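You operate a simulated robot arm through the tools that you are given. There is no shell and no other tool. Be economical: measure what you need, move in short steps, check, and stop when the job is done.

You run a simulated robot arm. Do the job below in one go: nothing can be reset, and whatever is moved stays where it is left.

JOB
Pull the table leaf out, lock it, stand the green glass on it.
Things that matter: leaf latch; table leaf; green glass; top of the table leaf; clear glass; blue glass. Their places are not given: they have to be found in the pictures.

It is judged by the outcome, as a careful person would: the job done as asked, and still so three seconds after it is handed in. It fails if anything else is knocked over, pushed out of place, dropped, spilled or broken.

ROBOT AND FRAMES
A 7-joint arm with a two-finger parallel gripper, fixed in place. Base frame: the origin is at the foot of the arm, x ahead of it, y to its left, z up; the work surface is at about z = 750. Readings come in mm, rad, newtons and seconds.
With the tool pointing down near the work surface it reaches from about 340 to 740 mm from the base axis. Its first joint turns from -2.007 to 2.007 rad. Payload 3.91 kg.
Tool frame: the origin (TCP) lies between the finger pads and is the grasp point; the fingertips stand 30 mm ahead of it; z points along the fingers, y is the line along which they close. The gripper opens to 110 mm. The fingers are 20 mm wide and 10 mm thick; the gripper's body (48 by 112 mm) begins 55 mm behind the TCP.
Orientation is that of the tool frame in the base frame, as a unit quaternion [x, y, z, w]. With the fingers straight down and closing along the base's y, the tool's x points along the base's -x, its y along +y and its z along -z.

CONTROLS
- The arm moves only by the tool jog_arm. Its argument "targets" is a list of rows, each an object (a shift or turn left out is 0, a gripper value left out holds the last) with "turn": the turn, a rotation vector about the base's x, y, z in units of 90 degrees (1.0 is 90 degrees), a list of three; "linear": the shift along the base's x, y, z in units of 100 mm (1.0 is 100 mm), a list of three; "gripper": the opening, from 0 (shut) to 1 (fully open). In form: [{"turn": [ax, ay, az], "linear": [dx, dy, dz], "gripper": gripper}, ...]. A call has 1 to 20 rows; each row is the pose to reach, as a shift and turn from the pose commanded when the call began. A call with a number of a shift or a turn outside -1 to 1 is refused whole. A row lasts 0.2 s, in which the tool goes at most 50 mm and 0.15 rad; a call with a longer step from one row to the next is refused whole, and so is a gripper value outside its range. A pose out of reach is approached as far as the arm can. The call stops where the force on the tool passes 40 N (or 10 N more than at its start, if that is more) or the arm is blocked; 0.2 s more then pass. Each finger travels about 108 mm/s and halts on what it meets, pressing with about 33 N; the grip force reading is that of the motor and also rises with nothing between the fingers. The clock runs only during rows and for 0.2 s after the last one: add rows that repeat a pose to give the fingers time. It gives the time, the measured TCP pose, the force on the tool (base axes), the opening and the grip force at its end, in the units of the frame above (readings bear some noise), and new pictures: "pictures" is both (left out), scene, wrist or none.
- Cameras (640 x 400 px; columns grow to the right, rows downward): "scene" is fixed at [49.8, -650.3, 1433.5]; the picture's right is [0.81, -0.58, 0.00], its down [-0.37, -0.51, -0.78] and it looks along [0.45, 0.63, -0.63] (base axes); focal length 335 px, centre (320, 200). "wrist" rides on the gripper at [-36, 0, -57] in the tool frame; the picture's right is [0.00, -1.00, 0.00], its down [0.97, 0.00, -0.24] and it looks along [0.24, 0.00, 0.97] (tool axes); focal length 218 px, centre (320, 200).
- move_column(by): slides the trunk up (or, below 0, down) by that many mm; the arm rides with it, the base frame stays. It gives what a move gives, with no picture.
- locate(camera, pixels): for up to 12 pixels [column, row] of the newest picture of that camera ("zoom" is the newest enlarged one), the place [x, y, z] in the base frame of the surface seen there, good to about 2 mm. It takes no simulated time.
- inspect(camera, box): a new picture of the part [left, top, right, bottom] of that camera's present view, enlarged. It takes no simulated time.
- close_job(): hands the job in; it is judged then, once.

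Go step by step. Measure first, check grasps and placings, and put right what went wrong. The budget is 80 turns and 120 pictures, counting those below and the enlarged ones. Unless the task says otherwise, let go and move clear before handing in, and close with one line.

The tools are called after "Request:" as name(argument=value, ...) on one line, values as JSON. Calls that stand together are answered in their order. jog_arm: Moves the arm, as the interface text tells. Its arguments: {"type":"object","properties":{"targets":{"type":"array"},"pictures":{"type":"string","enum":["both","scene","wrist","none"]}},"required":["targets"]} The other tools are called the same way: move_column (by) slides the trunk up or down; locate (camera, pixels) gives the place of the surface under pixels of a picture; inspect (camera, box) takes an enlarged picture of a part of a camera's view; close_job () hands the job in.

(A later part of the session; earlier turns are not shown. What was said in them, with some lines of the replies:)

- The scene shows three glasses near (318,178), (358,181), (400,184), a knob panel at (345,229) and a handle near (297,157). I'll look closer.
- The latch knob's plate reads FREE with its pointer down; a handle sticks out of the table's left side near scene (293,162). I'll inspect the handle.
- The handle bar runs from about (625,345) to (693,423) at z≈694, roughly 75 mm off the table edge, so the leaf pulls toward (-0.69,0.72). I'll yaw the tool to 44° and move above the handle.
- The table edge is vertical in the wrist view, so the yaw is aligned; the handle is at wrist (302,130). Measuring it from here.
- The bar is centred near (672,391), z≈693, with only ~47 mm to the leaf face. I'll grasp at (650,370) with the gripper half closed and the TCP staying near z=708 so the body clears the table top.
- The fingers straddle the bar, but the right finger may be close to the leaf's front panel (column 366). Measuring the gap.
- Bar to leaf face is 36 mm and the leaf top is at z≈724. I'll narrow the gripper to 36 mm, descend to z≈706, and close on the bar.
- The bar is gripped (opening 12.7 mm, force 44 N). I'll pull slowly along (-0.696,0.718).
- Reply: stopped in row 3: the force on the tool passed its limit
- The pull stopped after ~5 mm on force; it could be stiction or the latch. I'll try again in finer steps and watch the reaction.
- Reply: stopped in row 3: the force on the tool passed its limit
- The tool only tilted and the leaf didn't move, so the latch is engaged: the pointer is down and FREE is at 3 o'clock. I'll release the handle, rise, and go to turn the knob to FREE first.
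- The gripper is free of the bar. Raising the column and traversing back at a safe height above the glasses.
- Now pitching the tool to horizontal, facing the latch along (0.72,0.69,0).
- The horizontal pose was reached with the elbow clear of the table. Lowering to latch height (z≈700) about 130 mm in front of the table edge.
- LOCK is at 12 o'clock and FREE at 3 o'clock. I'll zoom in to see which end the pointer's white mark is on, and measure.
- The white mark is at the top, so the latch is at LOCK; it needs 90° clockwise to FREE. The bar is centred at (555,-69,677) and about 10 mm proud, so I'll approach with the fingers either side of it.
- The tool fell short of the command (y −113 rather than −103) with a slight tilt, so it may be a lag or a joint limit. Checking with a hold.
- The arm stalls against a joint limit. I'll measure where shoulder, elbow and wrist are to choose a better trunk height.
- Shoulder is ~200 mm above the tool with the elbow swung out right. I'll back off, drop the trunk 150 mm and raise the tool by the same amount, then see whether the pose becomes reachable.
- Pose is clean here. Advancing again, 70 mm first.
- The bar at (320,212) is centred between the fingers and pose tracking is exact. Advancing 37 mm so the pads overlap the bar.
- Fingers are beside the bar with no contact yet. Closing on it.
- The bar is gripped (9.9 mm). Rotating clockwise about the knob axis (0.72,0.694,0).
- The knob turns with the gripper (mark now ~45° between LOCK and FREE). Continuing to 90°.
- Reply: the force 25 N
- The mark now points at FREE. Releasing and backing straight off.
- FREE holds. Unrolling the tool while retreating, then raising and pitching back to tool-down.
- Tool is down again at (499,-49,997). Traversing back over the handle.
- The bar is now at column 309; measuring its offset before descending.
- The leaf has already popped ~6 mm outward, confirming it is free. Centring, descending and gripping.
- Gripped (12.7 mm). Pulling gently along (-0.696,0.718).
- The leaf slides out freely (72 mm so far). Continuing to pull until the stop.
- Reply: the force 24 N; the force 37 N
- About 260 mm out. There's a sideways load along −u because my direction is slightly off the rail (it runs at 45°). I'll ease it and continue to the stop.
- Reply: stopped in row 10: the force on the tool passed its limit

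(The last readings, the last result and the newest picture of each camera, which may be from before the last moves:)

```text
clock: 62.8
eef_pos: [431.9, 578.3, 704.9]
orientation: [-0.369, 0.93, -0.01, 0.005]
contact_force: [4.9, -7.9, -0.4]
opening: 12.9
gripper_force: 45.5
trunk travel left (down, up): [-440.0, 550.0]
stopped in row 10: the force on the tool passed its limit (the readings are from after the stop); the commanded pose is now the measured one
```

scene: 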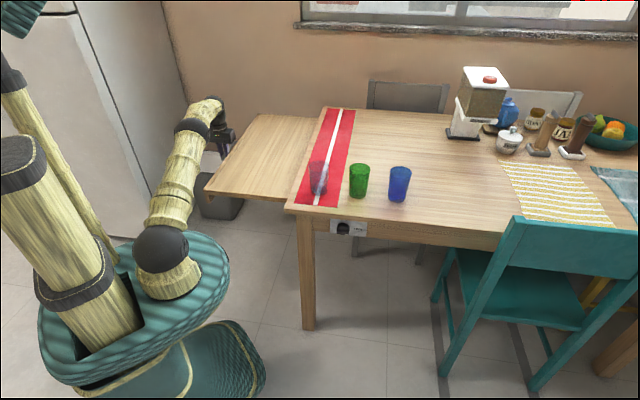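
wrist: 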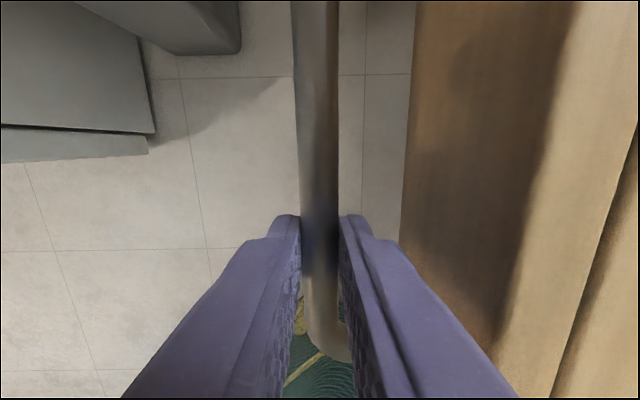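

It stopped after ~300 mm, presumably the end stop. One more gentle pull to confirm.

Request:
jog_arm(targets=[{"linear": [-0.02, 0.02, 0]}, {"linear": [-0.04, 0.04, 0]}, {"linear": [-0.06, 0.06, 0]}, {"linear": [-0.08, 0.08, 0]}], pictures="none")

Request:
locate(camera="scene", pixels=[[207, 190], [258, 115], [230, 160], [270, 160], [285, 195], [305, 120], [253, 155], [240, 190]])

```text
clock: 63.6
eef_pos: [432.2, 578.0, 704.2]
orientation: [-0.367, 0.93, -0.014, 0.006]
contact_force: [1.9, -11.0, 1.4]
opening: 13.3
gripper_force: 45.0
trunk travel left (down, up): [-440.0, 550.0]
stopped in row 3: the force on the tool passed its limit (the readings are from after the stop); the commanded pose is now the measured one
```

```text
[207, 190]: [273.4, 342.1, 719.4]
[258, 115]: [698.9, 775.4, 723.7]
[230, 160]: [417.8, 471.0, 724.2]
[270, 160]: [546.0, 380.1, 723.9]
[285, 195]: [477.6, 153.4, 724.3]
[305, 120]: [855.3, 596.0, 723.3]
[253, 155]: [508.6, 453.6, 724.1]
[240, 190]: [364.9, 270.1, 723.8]
```

End stop confirmed; the leaf top is at z≈724. Releasing the handle and rising.

Request:
jog_arm(targets=[{"gripper": 0.3}, {"gripper": 0.3}, {"gripper": 0.3}], pictures="wrist")

Request:
move_column(by=290)

Request:
jog_arm(targets=[{"turn": [0.01, 0.015, 0.008], "linear": [0.0, -0.4, 0]}, {"turn": [0.01, 0.015, 0.008], "linear": [0, -0.8, 0]}, {"turn": [0.01, 0.015, 0.008], "linear": [0, -1, 0]}], pictures="scene")

```text
clock: 64.4
eef_pos: [431.2, 580.5, 704.6]
orientation: [-0.367, 0.93, -0.014, 0.006]
contact_force: [0.0, 0.5, 0.0]
opening: 33.1
gripper_force: 0.1
trunk travel left (down, up): [-440.0, 550.0]
```

wrist: 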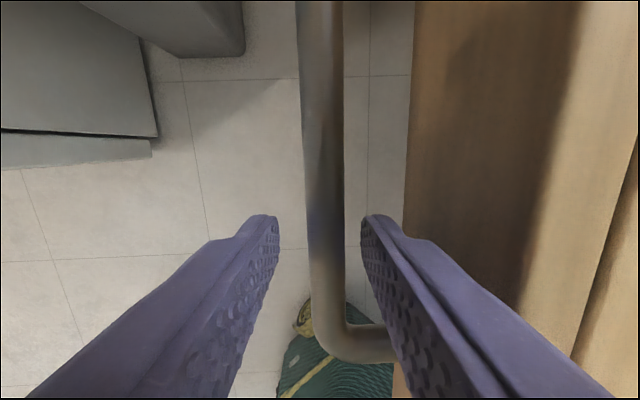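

```text
clock: 67.3
eef_pos: [430.6, 580.9, 993.7]
orientation: [-0.367, 0.93, -0.013, 0.005]
contact_force: [0.0, -0.4, -0.2]
opening: 32.7
gripper_force: 0.2
trunk travel left (down, up): [-730.0, 260.0]
```

```text
clock: 68.1
eef_pos: [432.8, 480.7, 995.8]
orientation: [-0.374, 0.928, -0.001, -0.002]
contact_force: [0.4, 0.5, 0.0]
opening: 33.0
gripper_force: 0.1
trunk travel left (down, up): [-730.0, 260.0]
```

scene: 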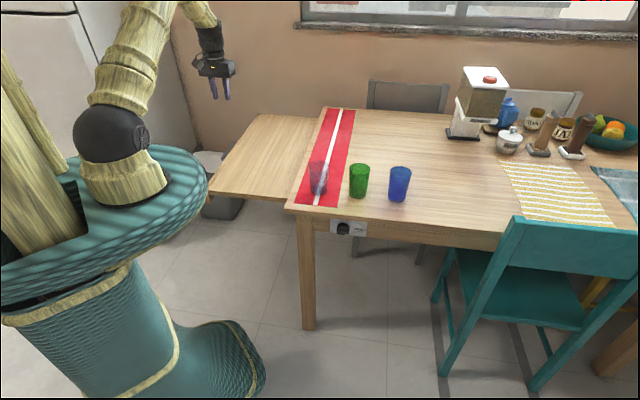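

The leaf stays out. Travelling back to the latch.

Request:
jog_arm(targets=[{"linear": [0.03, -0.4, 0]}, {"linear": [0.05, -0.8, 0]}, {"linear": [0.06, -1, 0]}], pictures="none")

Request:
jog_arm(targets=[{"linear": [0.03, -0.4, 0]}, {"linear": [0.05, -0.8, 0]}, {"linear": [0.06, -1, 0]}], pictures="none")

Request:
jog_arm(targets=[{"linear": [0.03, -0.4, 0]}, {"linear": [0.05, -0.8, 0]}, {"linear": [0.06, -1, 0]}], pictures="none")

Request:
jog_arm(targets=[{"linear": [0.03, -0.4, 0]}, {"linear": [0.05, -0.8, 0]}, {"linear": [0.06, -1, 0]}], pictures="none")

Request:
jog_arm(targets=[{"linear": [0.03, -0.4, 0]}, {"linear": [0.05, -0.8, 0]}, {"linear": [0.06, -1, 0]}], pictures="none")

Request:
jog_arm(targets=[{"turn": [0.063, -0.0655, 0], "linear": [0, -0.1, 0]}, {"turn": [0.126, -0.131, 0], "linear": [0, -0.2, 0]}, {"turn": [0.189, -0.196, 0], "linear": [0, -0.3, 0]}, {"turn": [0.252, -0.262, 0], "linear": [0, -0.4, 0]}, {"turn": [0.315, -0.327, 0], "linear": [0, -0.5, 0]}, {"turn": [0.378, -0.393, 0], "linear": [0, -0.6, 0]}, {"turn": [0.441, -0.458, 0], "linear": [0, -0.7, 0]}, {"turn": [0.504, -0.524, 0], "linear": [0, -0.8, 0]}, {"turn": [0.567, -0.589, 0], "linear": [0, -0.9, 0]}, {"turn": [0.63, -0.655, 0], "linear": [0, -1, 0]}, {"turn": [0.694, -0.72, 0], "linear": [0, -1, 0]}, {"turn": [0.694, -0.72, 0], "linear": [0, -1, 0]}], pictures="scene")

```text
clock: 68.9
eef_pos: [437.8, 379.7, 995.4]
orientation: [-0.373, 0.928, -0.002, -0.003]
contact_force: [0.3, 0.3, 0.3]
opening: 33.4
gripper_force: 0.0
trunk travel left (down, up): [-730.0, 260.0]
```

```text
clock: 69.7
eef_pos: [438.9, 279.9, 994.1]
orientation: [-0.374, 0.928, -0.002, -0.003]
contact_force: [-1.0, 0.4, 0.0]
opening: 33.2
gripper_force: 0.0
trunk travel left (down, up): [-730.0, 260.0]
```

```text
clock: 70.5
eef_pos: [448.7, 181.3, 994.8]
orientation: [-0.373, 0.928, -0.002, -0.002]
contact_force: [-0.1, -0.6, 0.0]
opening: 33.0
gripper_force: 0.2
trunk travel left (down, up): [-730.0, 260.0]
```

```text
clock: 71.3
eef_pos: [452.9, 80.2, 995.0]
orientation: [-0.373, 0.928, -0.002, -0.002]
contact_force: [0.4, 0.0, 1.1]
opening: 33.1
gripper_force: 0.0
trunk travel left (down, up): [-730.0, 260.0]
```

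```text
clock: 72.1
eef_pos: [460.4, -19.6, 995.7]
orientation: [-0.373, 0.928, -0.002, -0.001]
contact_force: [-0.3, 0.7, 1.4]
opening: 33.1
gripper_force: 0.2
trunk travel left (down, up): [-730.0, 260.0]
```

```text
clock: 74.7
eef_pos: [460.7, -120.6, 995.7]
orientation: [-0.263, 0.658, 0.264, 0.655]
contact_force: [0.2, 0.4, 0.4]
opening: 32.9
gripper_force: 0.0
trunk travel left (down, up): [-730.0, 260.0]
```

scene: 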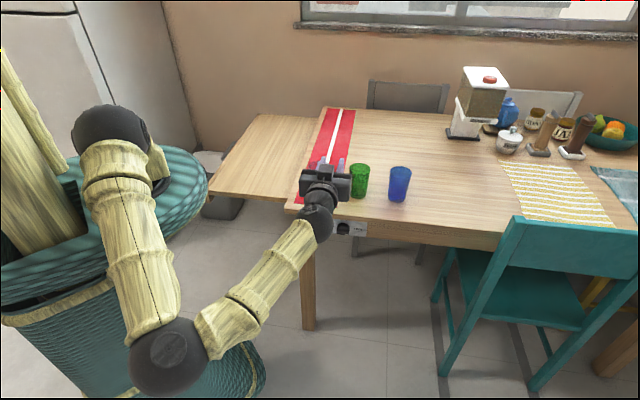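

Adjusting so that trunk −400 mm will put me at the earlier working pre-pose (467,-153,678).

Request:
jog_arm(targets=[{"linear": [0, -0.15, 0.3]}, {"linear": [0.03, -0.32, 0.6]}, {"linear": [0.06, -0.32, 0.83]}, {"linear": [0.06, -0.32, 0.83]}], pictures="none")

Request:
move_column(by=-400)

Request:
jog_arm(targets=[{"turn": [0.06, 0.058, 0]}, {"turn": [0.12, 0.116, 0]}, {"turn": [0.18, 0.174, 0]}, {"turn": [0.24, 0.232, 0]}, {"turn": [0.3, 0.29, 0]}, {"turn": [0.36, 0.348, 0]}, {"turn": [0.42, 0.406, 0]}, {"turn": [0.48, 0.464, 0]}, {"turn": [0.54, 0.522, 0]}, {"turn": [0.6, 0.58, 0]}, {"turn": [0.66, 0.638, 0]}, {"turn": [0.718, 0.692, 0]}, {"turn": [0.718, 0.692, 0]}], pictures="both")

```text
clock: 75.7
eef_pos: [466.6, -151.6, 1077.6]
orientation: [-0.264, 0.658, 0.265, 0.653]
contact_force: [-0.2, 0.7, 0.5]
opening: 32.7
gripper_force: 0.2
trunk travel left (down, up): [-730.0, 260.0]
```

```text
clock: 79.5
eef_pos: [467.0, -152.1, 678.7]
orientation: [-0.263, 0.658, 0.264, 0.654]
contact_force: [0.8, 0.3, 0.1]
opening: 33.0
gripper_force: 0.1
trunk travel left (down, up): [-330.0, 660.0]
```

```text
clock: 82.3
eef_pos: [465.4, -151.3, 678.7]
orientation: [0.275, 0.652, 0.652, 0.274]
contact_force: [0.6, 0.6, -0.1]
opening: 33.1
gripper_force: 0.1
trunk travel left (down, up): [-330.0, 660.0]
```

scene: 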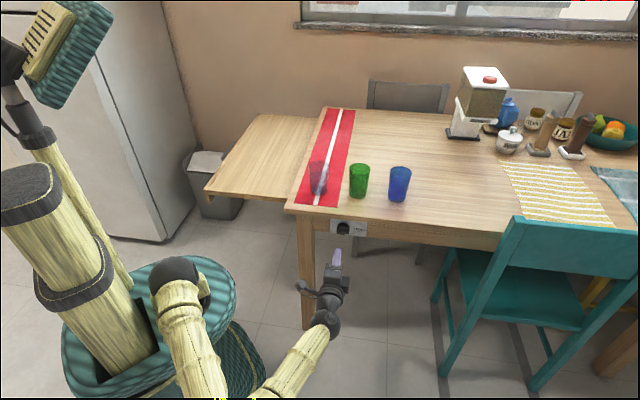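
wrist: 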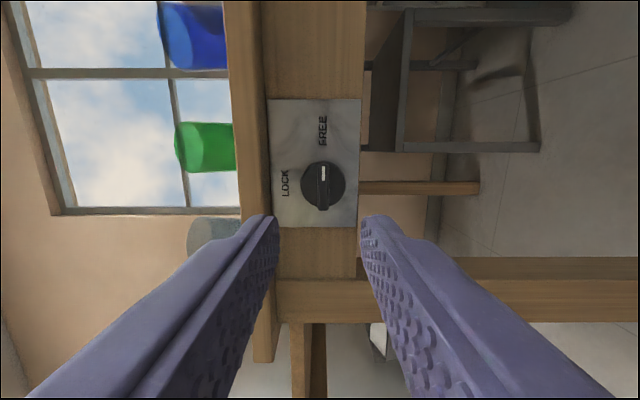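

The pointer is still at FREE and the same as when I retreated. Advancing to the grasp pose (537,-86,677).

Request:
jog_arm(targets=[{"linear": [0.3, 0.28, -0.01]}, {"linear": [0.5, 0.46, -0.02]}, {"linear": [0.6, 0.55, -0.02]}, {"linear": [0.66, 0.605, -0.02]}, {"linear": [0.71, 0.65, -0.02]}, {"linear": [0.71, 0.65, -0.02]}], pictures="wrist")

```text
clock: 83.7
eef_pos: [537.7, -85.0, 677.9]
orientation: [0.275, 0.653, 0.65, 0.275]
contact_force: [-0.2, 0.7, 0.1]
opening: 32.7
gripper_force: 0.0
trunk travel left (down, up): [-330.0, 660.0]
```

wrist: 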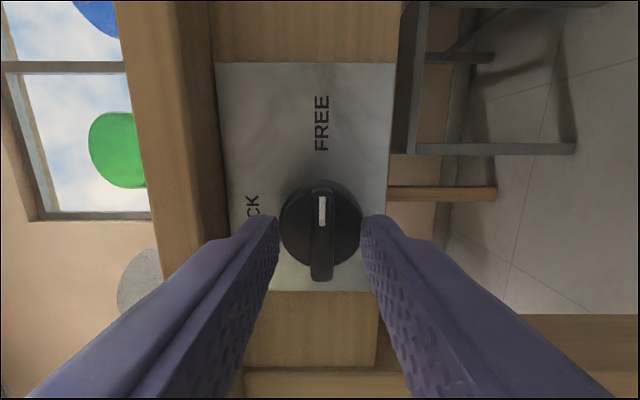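

Bar centred between the fingers. Gripping and turning back counter-clockwise toward LOCK.

Request:
jog_arm(targets=[{"gripper": 0}, {"gripper": 0}, {"gripper": 0}, {"turn": [-0.058, -0.056, 0]}, {"turn": [-0.115, -0.111, 0]}, {"turn": [-0.173, -0.167, 0]}, {"turn": [-0.23, -0.222, 0]}, {"turn": [-0.288, -0.278, 0]}, {"turn": [-0.346, -0.333, 0]}], pictures="wrist")

```text
clock: 85.7
eef_pos: [536.8, -86.1, 678.5]
orientation: [0.015, 0.709, 0.502, 0.496]
contact_force: [-7.7, 0.0, -4.6]
opening: 10.0
gripper_force: 44.9
trunk travel left (down, up): [-330.0, 660.0]
```

wrist: 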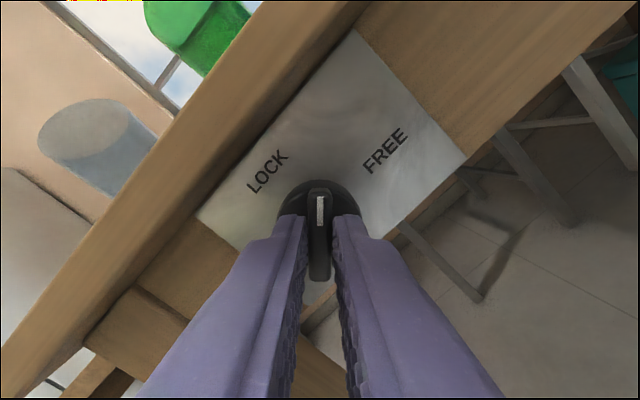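

Halfway. Continuing to LOCK.

Request:
jog_arm(targets=[{"turn": [-0.058, -0.056, 0]}, {"turn": [-0.115, -0.111, 0]}, {"turn": [-0.173, -0.167, 0]}, {"turn": [-0.23, -0.222, 0]}, {"turn": [-0.288, -0.278, 0]}, {"turn": [-0.346, -0.333, 0]}, {"turn": [-0.378, -0.364, 0]}], pictures="wrist")

```text
clock: 87.3
eef_pos: [536.5, -85.1, 677.6]
orientation: [-0.27, 0.656, 0.261, 0.655]
contact_force: [-18.2, 3.3, 5.7]
opening: 9.8
gripper_force: 45.8
trunk travel left (down, up): [-330.0, 660.0]
```

wrist: 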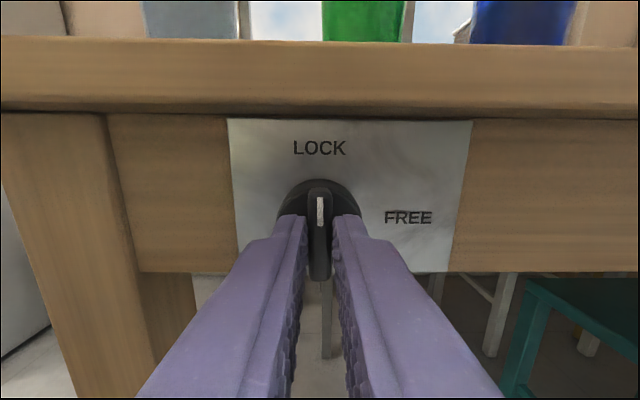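

The pointer is back at LOCK. Releasing and backing off.

Request:
jog_arm(targets=[{"gripper": 0.3}, {"gripper": 0.3}, {"linear": [-0.15, -0.145, 0], "gripper": 0.3}, {"linear": [-0.4, -0.386, 0], "gripper": 0.3}, {"linear": [-0.7, -0.675, 0], "gripper": 0.3}], pictures="both")

Request:
inspect(camera="wrist", box=[270, 145, 398, 233])

Request:
move_column(by=360)

```text
clock: 88.5
eef_pos: [469.4, -155.6, 676.5]
orientation: [-0.267, 0.657, 0.261, 0.655]
contact_force: [0.6, -0.2, 0.2]
opening: 33.1
gripper_force: 0.0
trunk travel left (down, up): [-330.0, 660.0]
```

scene: 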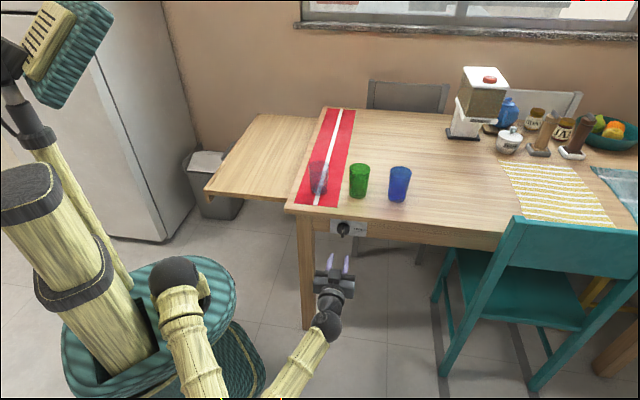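
wrist: 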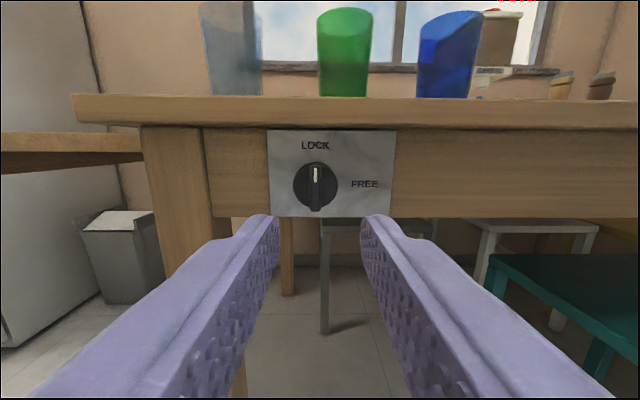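

```text
4.55 times, centred on (334, 189) of wrist
```

zoom: 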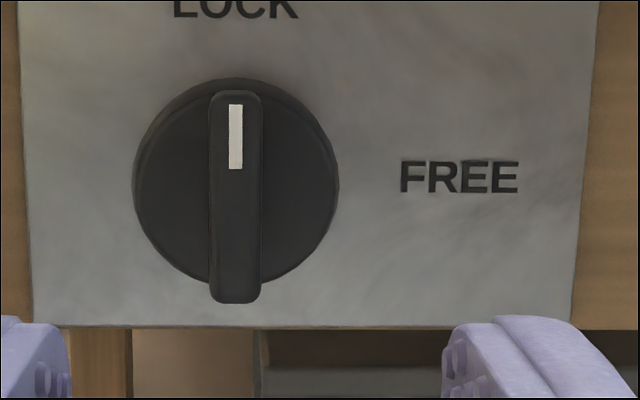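

```text
clock: 92.0
eef_pos: [468.4, -156.6, 1037.8]
orientation: [-0.268, 0.657, 0.261, 0.655]
contact_force: [0.0, -0.7, -1.0]
opening: 32.9
gripper_force: 0.0
trunk travel left (down, up): [-690.0, 300.0]
```

Locked with the leaf fully out. Now pitching back to tool-down and turning the closing axis perpendicular to the glass row, moving above the green glass.

Request:
jog_arm(targets=[{"turn": [-0.063, 0.0655, 0], "linear": [0, 0.1, 0]}, {"turn": [-0.126, 0.131, 0], "linear": [0.1, 0.2, 0]}, {"turn": [-0.189, 0.196, 0], "linear": [0.2, 0.3, 0]}, {"turn": [-0.252, 0.262, 0], "linear": [0.3, 0.4, 0]}, {"turn": [-0.315, 0.327, 0], "linear": [0.4, 0.5, 0]}, {"turn": [-0.378, 0.393, 0], "linear": [0.5, 0.6, 0]}, {"turn": [-0.441, 0.458, 0], "linear": [0.6, 0.7, 0]}, {"turn": [-0.504, 0.524, 0], "linear": [0.7, 0.8, 0]}, {"turn": [-0.567, 0.589, 0], "linear": [0.8, 0.9, 0]}, {"turn": [-0.63, 0.655, 0], "linear": [0.9, 0.95, 0]}, {"turn": [-0.694, 0.72, 0], "linear": [1, 1, 0]}, {"turn": [-0.694, 0.72, 0], "linear": [1, 1, 0]}], pictures="none")

Request:
jog_arm(targets=[{"turn": [0, 0, -0.085], "linear": [0.1, 0, 0], "gripper": 1}, {"turn": [0, 0, -0.17], "linear": [0.2, 0.05, 0]}, {"turn": [0, 0, -0.255], "linear": [0.3, 0.1, 0]}, {"turn": [0, 0, -0.34], "linear": [0.4, 0.15, 0]}, {"turn": [0, 0, -0.425], "linear": [0.5, 0.2, 0]}, {"turn": [0, 0, -0.51], "linear": [0.6, 0.25, 0]}, {"turn": [0, 0, -0.595], "linear": [0.7, 0.3, 0]}, {"turn": [0, 0, -0.68], "linear": [0.8, 0.3, 0]}, {"turn": [0, 0, -0.765], "linear": [0.8, 0.3, 0]}, {"turn": [0, 0, -0.85], "linear": [0.8, 0.3, 0]}, {"turn": [0, 0, -0.935], "linear": [0.8, 0.3, 0]}, {"turn": [0, 0, -1], "linear": [0.8, 0.3, 0]}, {"turn": [0, 0, -1], "linear": [0.8, 0.3, 0]}], pictures="both")

```text
clock: 94.6
eef_pos: [567.9, -55.3, 1036.5]
orientation: [-0.377, 0.926, -0.002, -0.003]
contact_force: [-0.8, 0.4, 0.8]
opening: 33.0
gripper_force: 0.1
trunk travel left (down, up): [-690.0, 300.0]
```

```text
clock: 97.4
eef_pos: [649.6, -26.2, 1036.4]
orientation: [0.388, 0.922, 0.001, -0.003]
contact_force: [-0.2, -0.3, -0.3]
opening: 110.0
gripper_force: 0.1
trunk travel left (down, up): [-690.0, 300.0]
```

scene: 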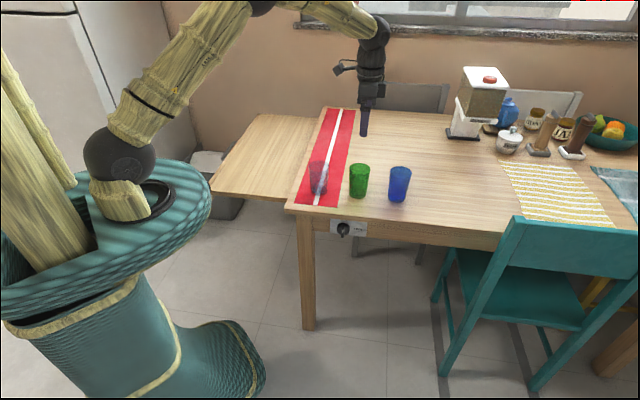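
wrist: 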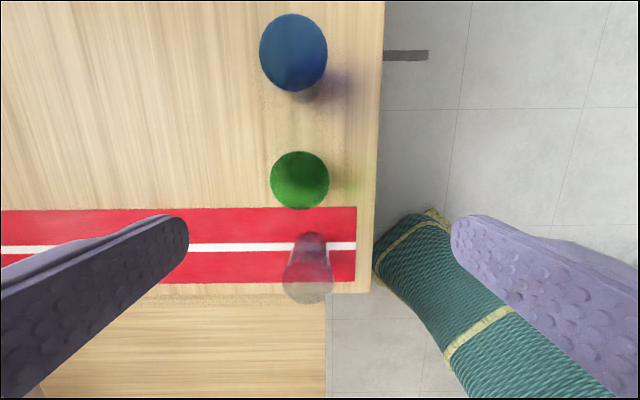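

The green glass shows at wrist (300,180). Measuring its rim and neighbours.

Request:
locate(camera="wrist", pixels=[[273, 180], [327, 180], [300, 153], [300, 206], [300, 180], [293, 50], [308, 270], [308, 298]])

Request:
inspect(camera="wrist", box=[236, 110, 364, 320])

Request:
locate(camera="scene", pixels=[[350, 180], [369, 181], [358, 168], [358, 196], [390, 185], [400, 170], [326, 180], [318, 165]])

```text
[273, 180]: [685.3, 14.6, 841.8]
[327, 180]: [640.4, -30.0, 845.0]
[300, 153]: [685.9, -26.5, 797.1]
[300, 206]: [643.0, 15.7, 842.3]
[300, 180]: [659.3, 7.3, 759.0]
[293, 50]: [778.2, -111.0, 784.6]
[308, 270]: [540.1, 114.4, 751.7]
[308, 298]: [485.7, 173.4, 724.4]
```

```text
1.90 times, centred on (300, 215) of wrist
```

zoom: 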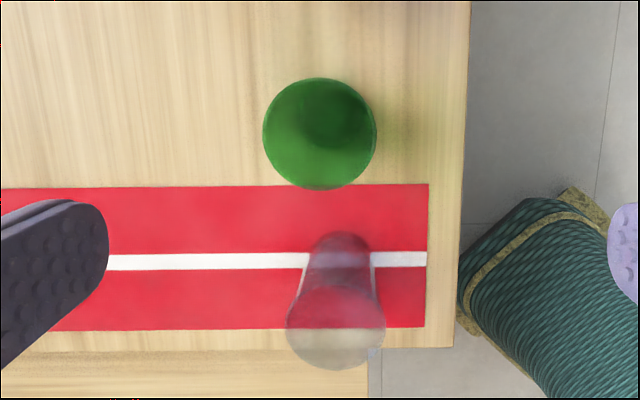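

```text
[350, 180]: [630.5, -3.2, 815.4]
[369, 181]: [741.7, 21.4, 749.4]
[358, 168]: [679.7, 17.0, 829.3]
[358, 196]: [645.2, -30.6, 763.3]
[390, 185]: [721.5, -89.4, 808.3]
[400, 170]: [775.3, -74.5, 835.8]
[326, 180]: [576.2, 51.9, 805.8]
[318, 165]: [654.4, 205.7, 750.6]
```

Green glass rim is centred at about (663,-8), Ø63, top z≈845, empty. Moving over it and descending to z≈896 for a check.

Request:
jog_arm(targets=[{"linear": [0.13, 0.18, 0]}, {"linear": [0.13, 0.18, 0]}], pictures="none")

Request:
move_column(by=-140)

Request:
jog_arm(targets=[{"linear": [0, 0, 0]}], pictures="both")

```text
clock: 98.0
eef_pos: [662.0, -7.4, 1036.2]
orientation: [0.389, 0.921, 0.0, -0.004]
contact_force: [-0.8, 0.5, -0.4]
opening: 110.0
gripper_force: 0.1
trunk travel left (down, up): [-690.0, 300.0]
```

```text
clock: 99.7
eef_pos: [662.1, -8.4, 897.2]
orientation: [0.387, 0.922, 0.0, -0.004]
contact_force: [1.2, -0.3, -0.3]
opening: 110.3
gripper_force: 0.0
trunk travel left (down, up): [-550.0, 440.0]
```

```text
clock: 100.1
eef_pos: [660.9, -8.3, 895.6]
orientation: [0.388, 0.922, 0.001, -0.003]
contact_force: [0.6, 0.0, 0.7]
opening: 109.9
gripper_force: 0.1
trunk travel left (down, up): [-550.0, 440.0]
```

scene: 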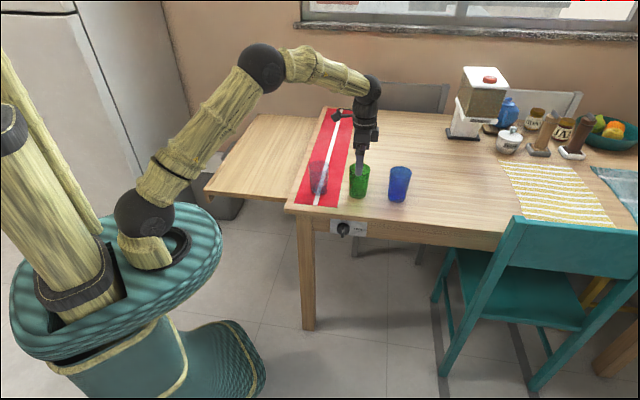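
wrist: 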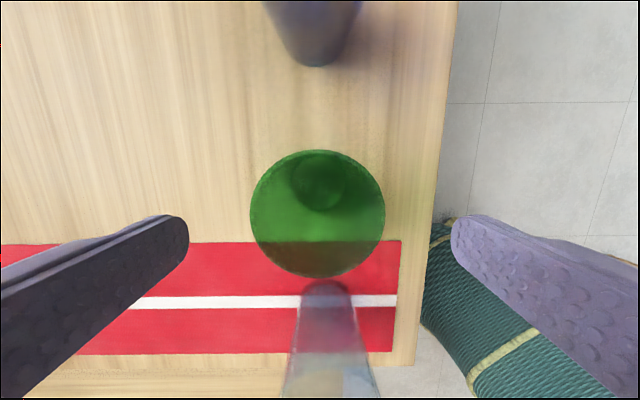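

The glass is centred between the fingers. Checking the height of the bracket sticking out at scene (337,117), which will pass over the clear glass.

Request:
locate(camera="scene", pixels=[[336, 117], [340, 121], [346, 114], [358, 150], [367, 145], [378, 130]])

Request:
inspect(camera="scene", box=[300, 70, 428, 210])

```text
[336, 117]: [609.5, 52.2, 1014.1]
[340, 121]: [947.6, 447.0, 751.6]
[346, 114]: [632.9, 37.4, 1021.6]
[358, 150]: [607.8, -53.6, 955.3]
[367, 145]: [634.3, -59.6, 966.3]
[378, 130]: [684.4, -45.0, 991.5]
```

```text
2.86 times, centred on (364, 140) of scene
```

zoom: 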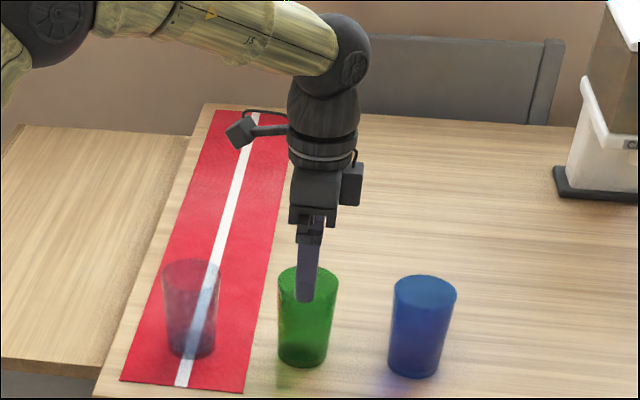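

The bracket is ~115 mm above the TCP, well clear. Descending to z≈802 around the glass.

Request:
jog_arm(targets=[{"linear": [0.01, 0, -0.25]}, {"linear": [0.02, -0.01, -0.5]}, {"linear": [0.02, -0.01, -0.75]}, {"linear": [0.02, -0.01, -0.92]}, {"linear": [0.02, -0.01, -0.92]}], pictures="both")

```text
clock: 101.3
eef_pos: [663.5, -9.0, 804.3]
orientation: [0.387, 0.922, 0.0, -0.004]
contact_force: [0.5, 0.2, -0.8]
opening: 110.2
gripper_force: 0.0
trunk travel left (down, up): [-550.0, 440.0]
```

scene: 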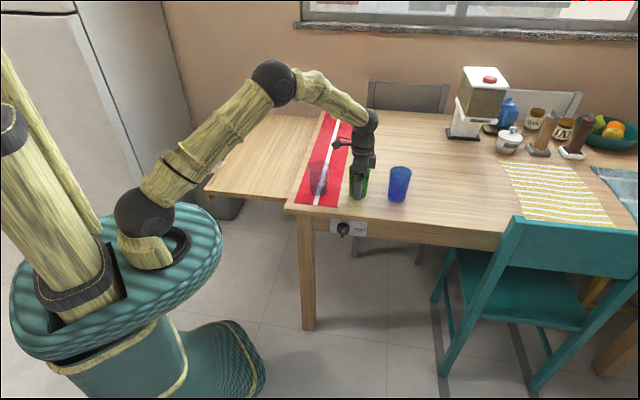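
wrist: 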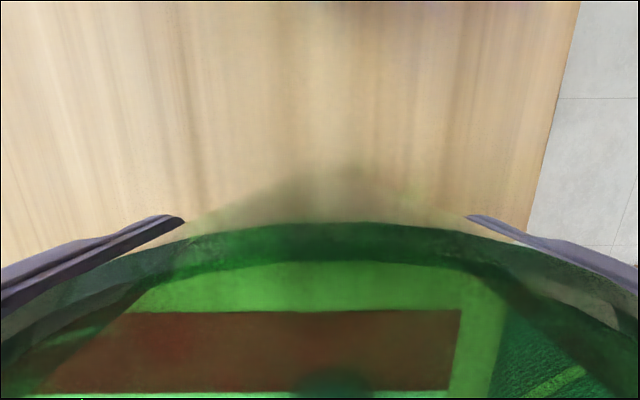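

In position with no contact. Closing on the glass.

Request:
jog_arm(targets=[{"gripper": 0.7}, {"gripper": 0.62}, {"gripper": 0.56}, {"gripper": 0.5}, {"gripper": 0.4}, {"gripper": 0.4}], pictures="wrist")

```text
clock: 102.7
eef_pos: [663.7, -8.1, 804.0]
orientation: [0.387, 0.922, 0.001, -0.004]
contact_force: [0.0, 0.0, -0.5]
opening: 66.8
gripper_force: 33.2
trunk travel left (down, up): [-550.0, 440.0]
```

wrist: 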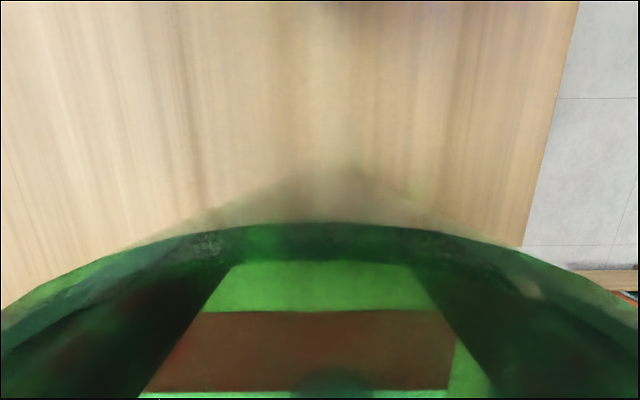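

Held (66.8 mm, 33 N). Lifting straight up with the column.

Request:
move_column(by=160)

Request:
jog_arm(targets=[{"linear": [0, 0, 0]}], pictures="scene")

```text
clock: 104.5
eef_pos: [663.9, -7.3, 963.1]
orientation: [0.387, 0.922, 0.0, -0.003]
contact_force: [-1.0, 0.1, -2.4]
opening: 66.8
gripper_force: 32.9
trunk travel left (down, up): [-710.0, 280.0]
```

```text
clock: 104.9
eef_pos: [663.7, -7.9, 963.5]
orientation: [0.387, 0.922, 0.001, -0.004]
contact_force: [0.1, 0.0, -2.0]
opening: 66.8
gripper_force: 32.8
trunk travel left (down, up): [-710.0, 280.0]
```

scene: 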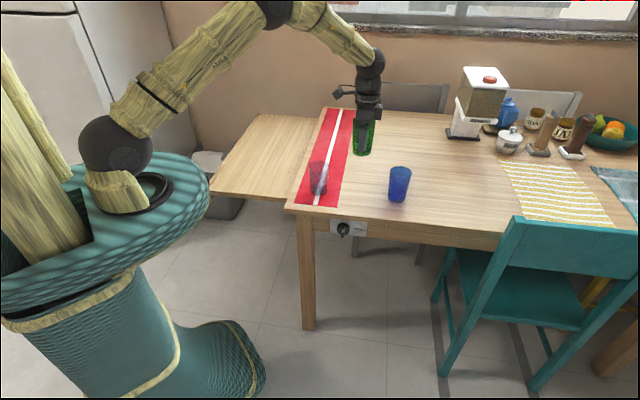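

The glass is lifted and upright with its bottom at ~909, above the other glasses. Carrying it over the leaf to (472,317).

Request:
jog_arm(targets=[{"turn": [0, 0, 0.04], "linear": [-0.12, 0.2, 0]}, {"turn": [0, 0, 0.08], "linear": [-0.24, 0.4, 0]}, {"turn": [0, 0, 0.1], "linear": [-0.36, 0.6, 0]}, {"turn": [0, 0, 0.12], "linear": [-0.48, 0.81, 0]}], pictures="none")

Request:
jog_arm(targets=[{"turn": [0, 0, 0.04], "linear": [-0.12, 0.2, 0]}, {"turn": [0, 0, 0.08], "linear": [-0.24, 0.4, 0]}, {"turn": [0, 0, 0.1], "linear": [-0.36, 0.6, 0]}, {"turn": [0, 0, 0.12], "linear": [-0.48, 0.81, 0]}], pictures="none")

Request:
jog_arm(targets=[{"turn": [0, 0, 0.04], "linear": [-0.12, 0.2, 0]}, {"turn": [0, 0, 0.08], "linear": [-0.24, 0.4, 0]}, {"turn": [0, 0, 0.1], "linear": [-0.36, 0.6, 0]}, {"turn": [0, 0, 0.12], "linear": [-0.48, 0.81, 0]}], pictures="none")

Request:
jog_arm(targets=[{"turn": [0, 0, 0.04], "linear": [-0.12, 0.2, 0]}, {"turn": [0, 0, 0.08], "linear": [-0.24, 0.4, 0]}, {"turn": [0, 0, 0.1], "linear": [-0.36, 0.6, 0]}, {"turn": [0, 0, 0.12], "linear": [-0.48, 0.81, 0]}], pictures="scene")

```text
clock: 105.9
eef_pos: [617.3, 72.7, 964.1]
orientation: [0.298, 0.954, 0.0, -0.003]
contact_force: [0.8, 0.5, -2.7]
opening: 66.7
gripper_force: 32.5
trunk travel left (down, up): [-710.0, 280.0]
```

```text
clock: 106.9
eef_pos: [568.9, 153.8, 964.1]
orientation: [0.207, 0.978, 0.0, -0.002]
contact_force: [0.2, -0.8, -2.5]
opening: 66.6
gripper_force: 32.9
trunk travel left (down, up): [-710.0, 280.0]
```

```text
clock: 107.9
eef_pos: [519.6, 236.7, 964.8]
orientation: [0.114, 0.993, -0.002, -0.003]
contact_force: [0.4, -0.1, -2.0]
opening: 66.6
gripper_force: 33.1
trunk travel left (down, up): [-710.0, 280.0]
```

```text
clock: 108.9
eef_pos: [470.9, 317.1, 962.5]
orientation: [0.02, 1.0, -0.001, -0.004]
contact_force: [0.1, -1.5, -2.6]
opening: 66.6
gripper_force: 33.3
trunk travel left (down, up): [-710.0, 280.0]
```

scene: 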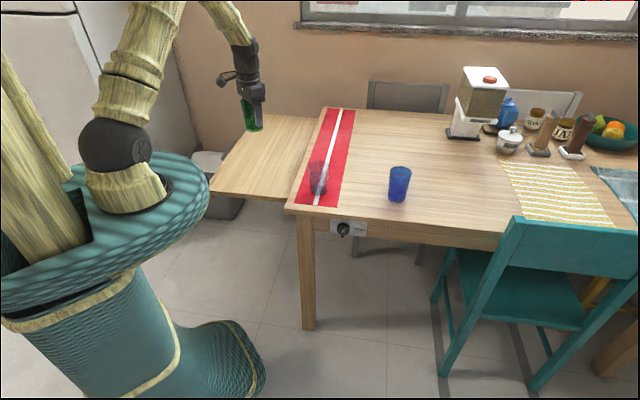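

Above the leaf; release TCP height should be ≈777.5. Lowering the column to ~10 mm above.

Request:
move_column(by=-174)

Request:
jog_arm(targets=[{"linear": [0, 0, -0.02]}, {"linear": [0, 0, -0.04]}, {"linear": [0, 0, -0.06]}, {"linear": [0, 0, -0.075]}, {"linear": [0, 0, -0.085]}, {"linear": [0, 0, -0.095]}], pictures="both")

```text
clock: 110.9
eef_pos: [471.2, 315.6, 790.2]
orientation: [0.021, 1.0, -0.001, -0.004]
contact_force: [0.6, -0.2, -2.1]
opening: 66.4
gripper_force: 33.2
trunk travel left (down, up): [-536.0, 454.0]
```

```text
clock: 112.3
eef_pos: [472.4, 315.2, 779.5]
orientation: [0.021, 1.0, -0.002, -0.004]
contact_force: [-0.2, 0.2, -1.9]
opening: 66.5
gripper_force: 32.7
trunk travel left (down, up): [-536.0, 454.0]
```

scene: 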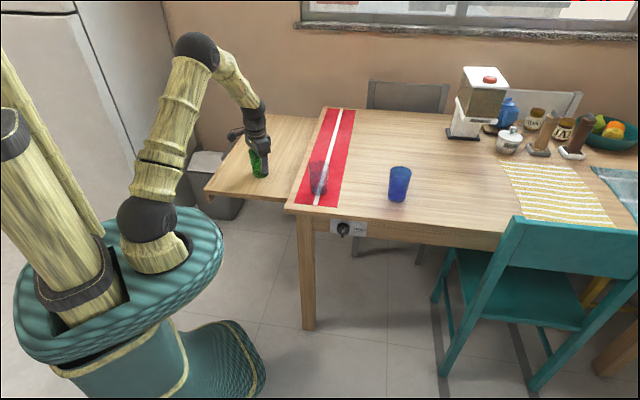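
wrist: 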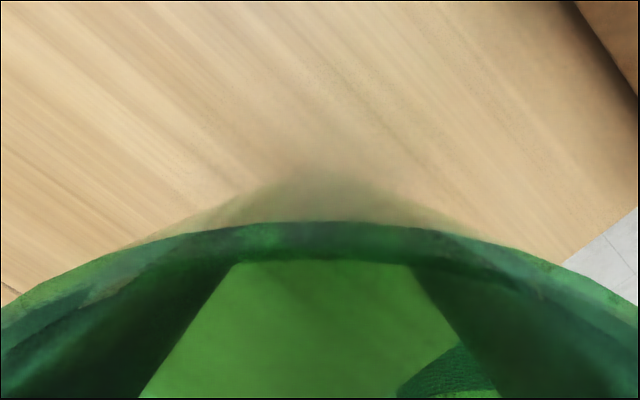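

No contact yet at z=779.5 (still −2 N from the glass's weight). Creeping down 1 mm at a time until the leaf takes the load.

Request:
jog_arm(targets=[{"linear": [0, 0, -0.01]}, {"linear": [0, 0, -0.015]}, {"linear": [0, 0, -0.02]}, {"linear": [0, 0, -0.02]}], pictures="none")

```text
clock: 113.3
eef_pos: [471.2, 314.8, 778.3]
orientation: [0.021, 1.0, -0.001, -0.003]
contact_force: [0.2, 0.3, -1.7]
opening: 66.7
gripper_force: 32.8
trunk travel left (down, up): [-536.0, 454.0]
```

Request:
jog_arm(targets=[{"linear": [0, 0, -0.005]}, {"linear": [0, 0, -0.01]}, {"linear": [0, 0, -0.015]}, {"linear": [0, 0, -0.015]}], pictures="none")

```text
clock: 114.3
eef_pos: [472.6, 315.6, 778.7]
orientation: [0.021, 1.0, -0.001, -0.003]
contact_force: [-0.2, -1.8, 7.4]
opening: 66.5
gripper_force: 33.4
trunk travel left (down, up): [-536.0, 454.0]
```

The force has flipped to +7 N, so the glass is standing on the leaf. Opening slowly.

Request:
jog_arm(targets=[{"gripper": 0.64}, {"gripper": 0.7}, {"gripper": 0.8}, {"gripper": 0.95}, {"gripper": 1}], pictures="wrist")

```text
clock: 115.5
eef_pos: [471.1, 315.8, 776.7]
orientation: [0.022, 1.0, 0.0, -0.004]
contact_force: [1.3, -0.4, 0.7]
opening: 109.7
gripper_force: 0.0
trunk travel left (down, up): [-536.0, 454.0]
```

wrist: 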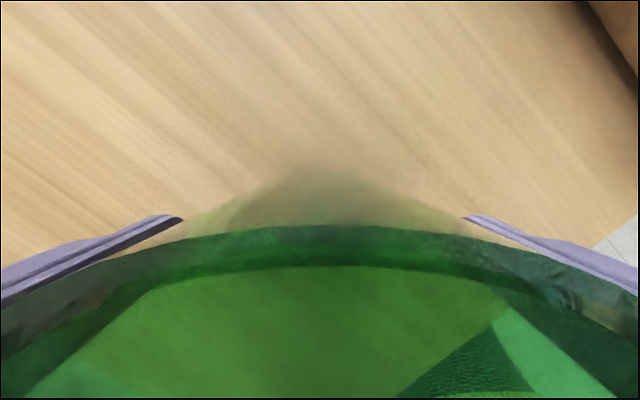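

Fingers are fully open and clear of the glass. Raising straight up.

Request:
move_column(by=230)

Request:
jog_arm(targets=[{"linear": [0, 0, 0]}, {"linear": [0, 0, 0]}], pictures="both")

Request:
inspect(camera="scene", box=[200, 90, 430, 250])

```text
clock: 117.9
eef_pos: [472.0, 315.7, 1006.3]
orientation: [0.021, 1.0, 0.0, -0.003]
contact_force: [0.6, -0.7, 0.2]
opening: 110.1
gripper_force: 0.1
trunk travel left (down, up): [-766.0, 224.0]
```

```text
clock: 118.5
eef_pos: [470.6, 316.6, 1006.7]
orientation: [0.021, 1.0, -0.001, -0.004]
contact_force: [-0.4, 0.0, 0.0]
opening: 109.9
gripper_force: 0.0
trunk travel left (down, up): [-766.0, 224.0]
```

scene: 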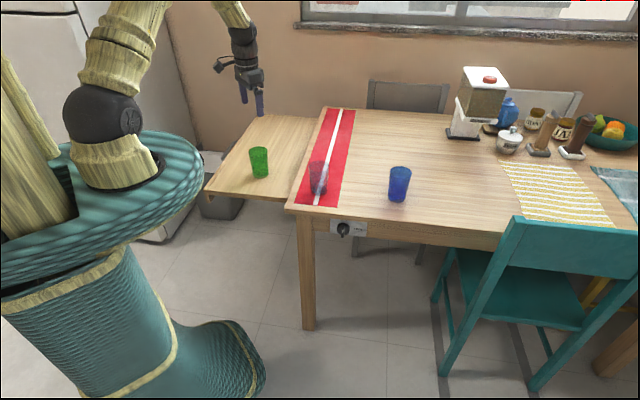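
wrist: 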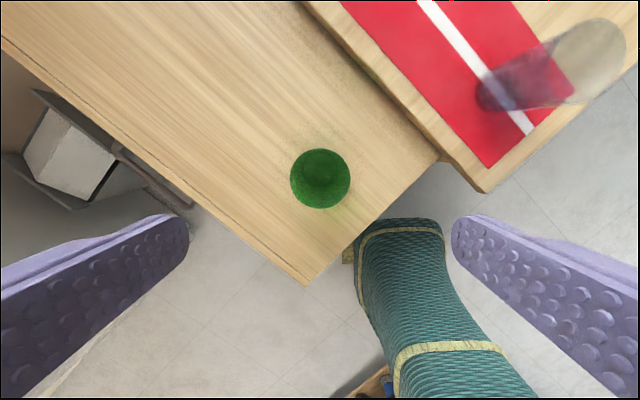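

```text
2.50 times, centred on (315, 170) of scene
```

zoom: 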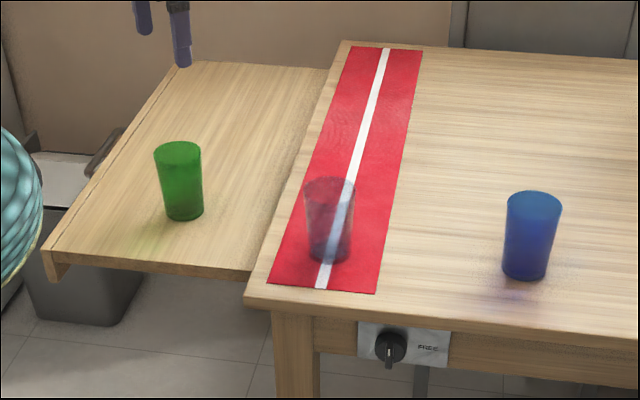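

The green glass stands upright on the extended leaf, the latch is at LOCK, the clear and blue glasses haven't moved, and the arm is clear. Handing in.

Request:
close_job()

```text
The job is handed in.
```

The job is done and handed in: the table leaf is pulled out to its stop, the latch is turned to LOCK, and the green glass stands upright on the leaf.
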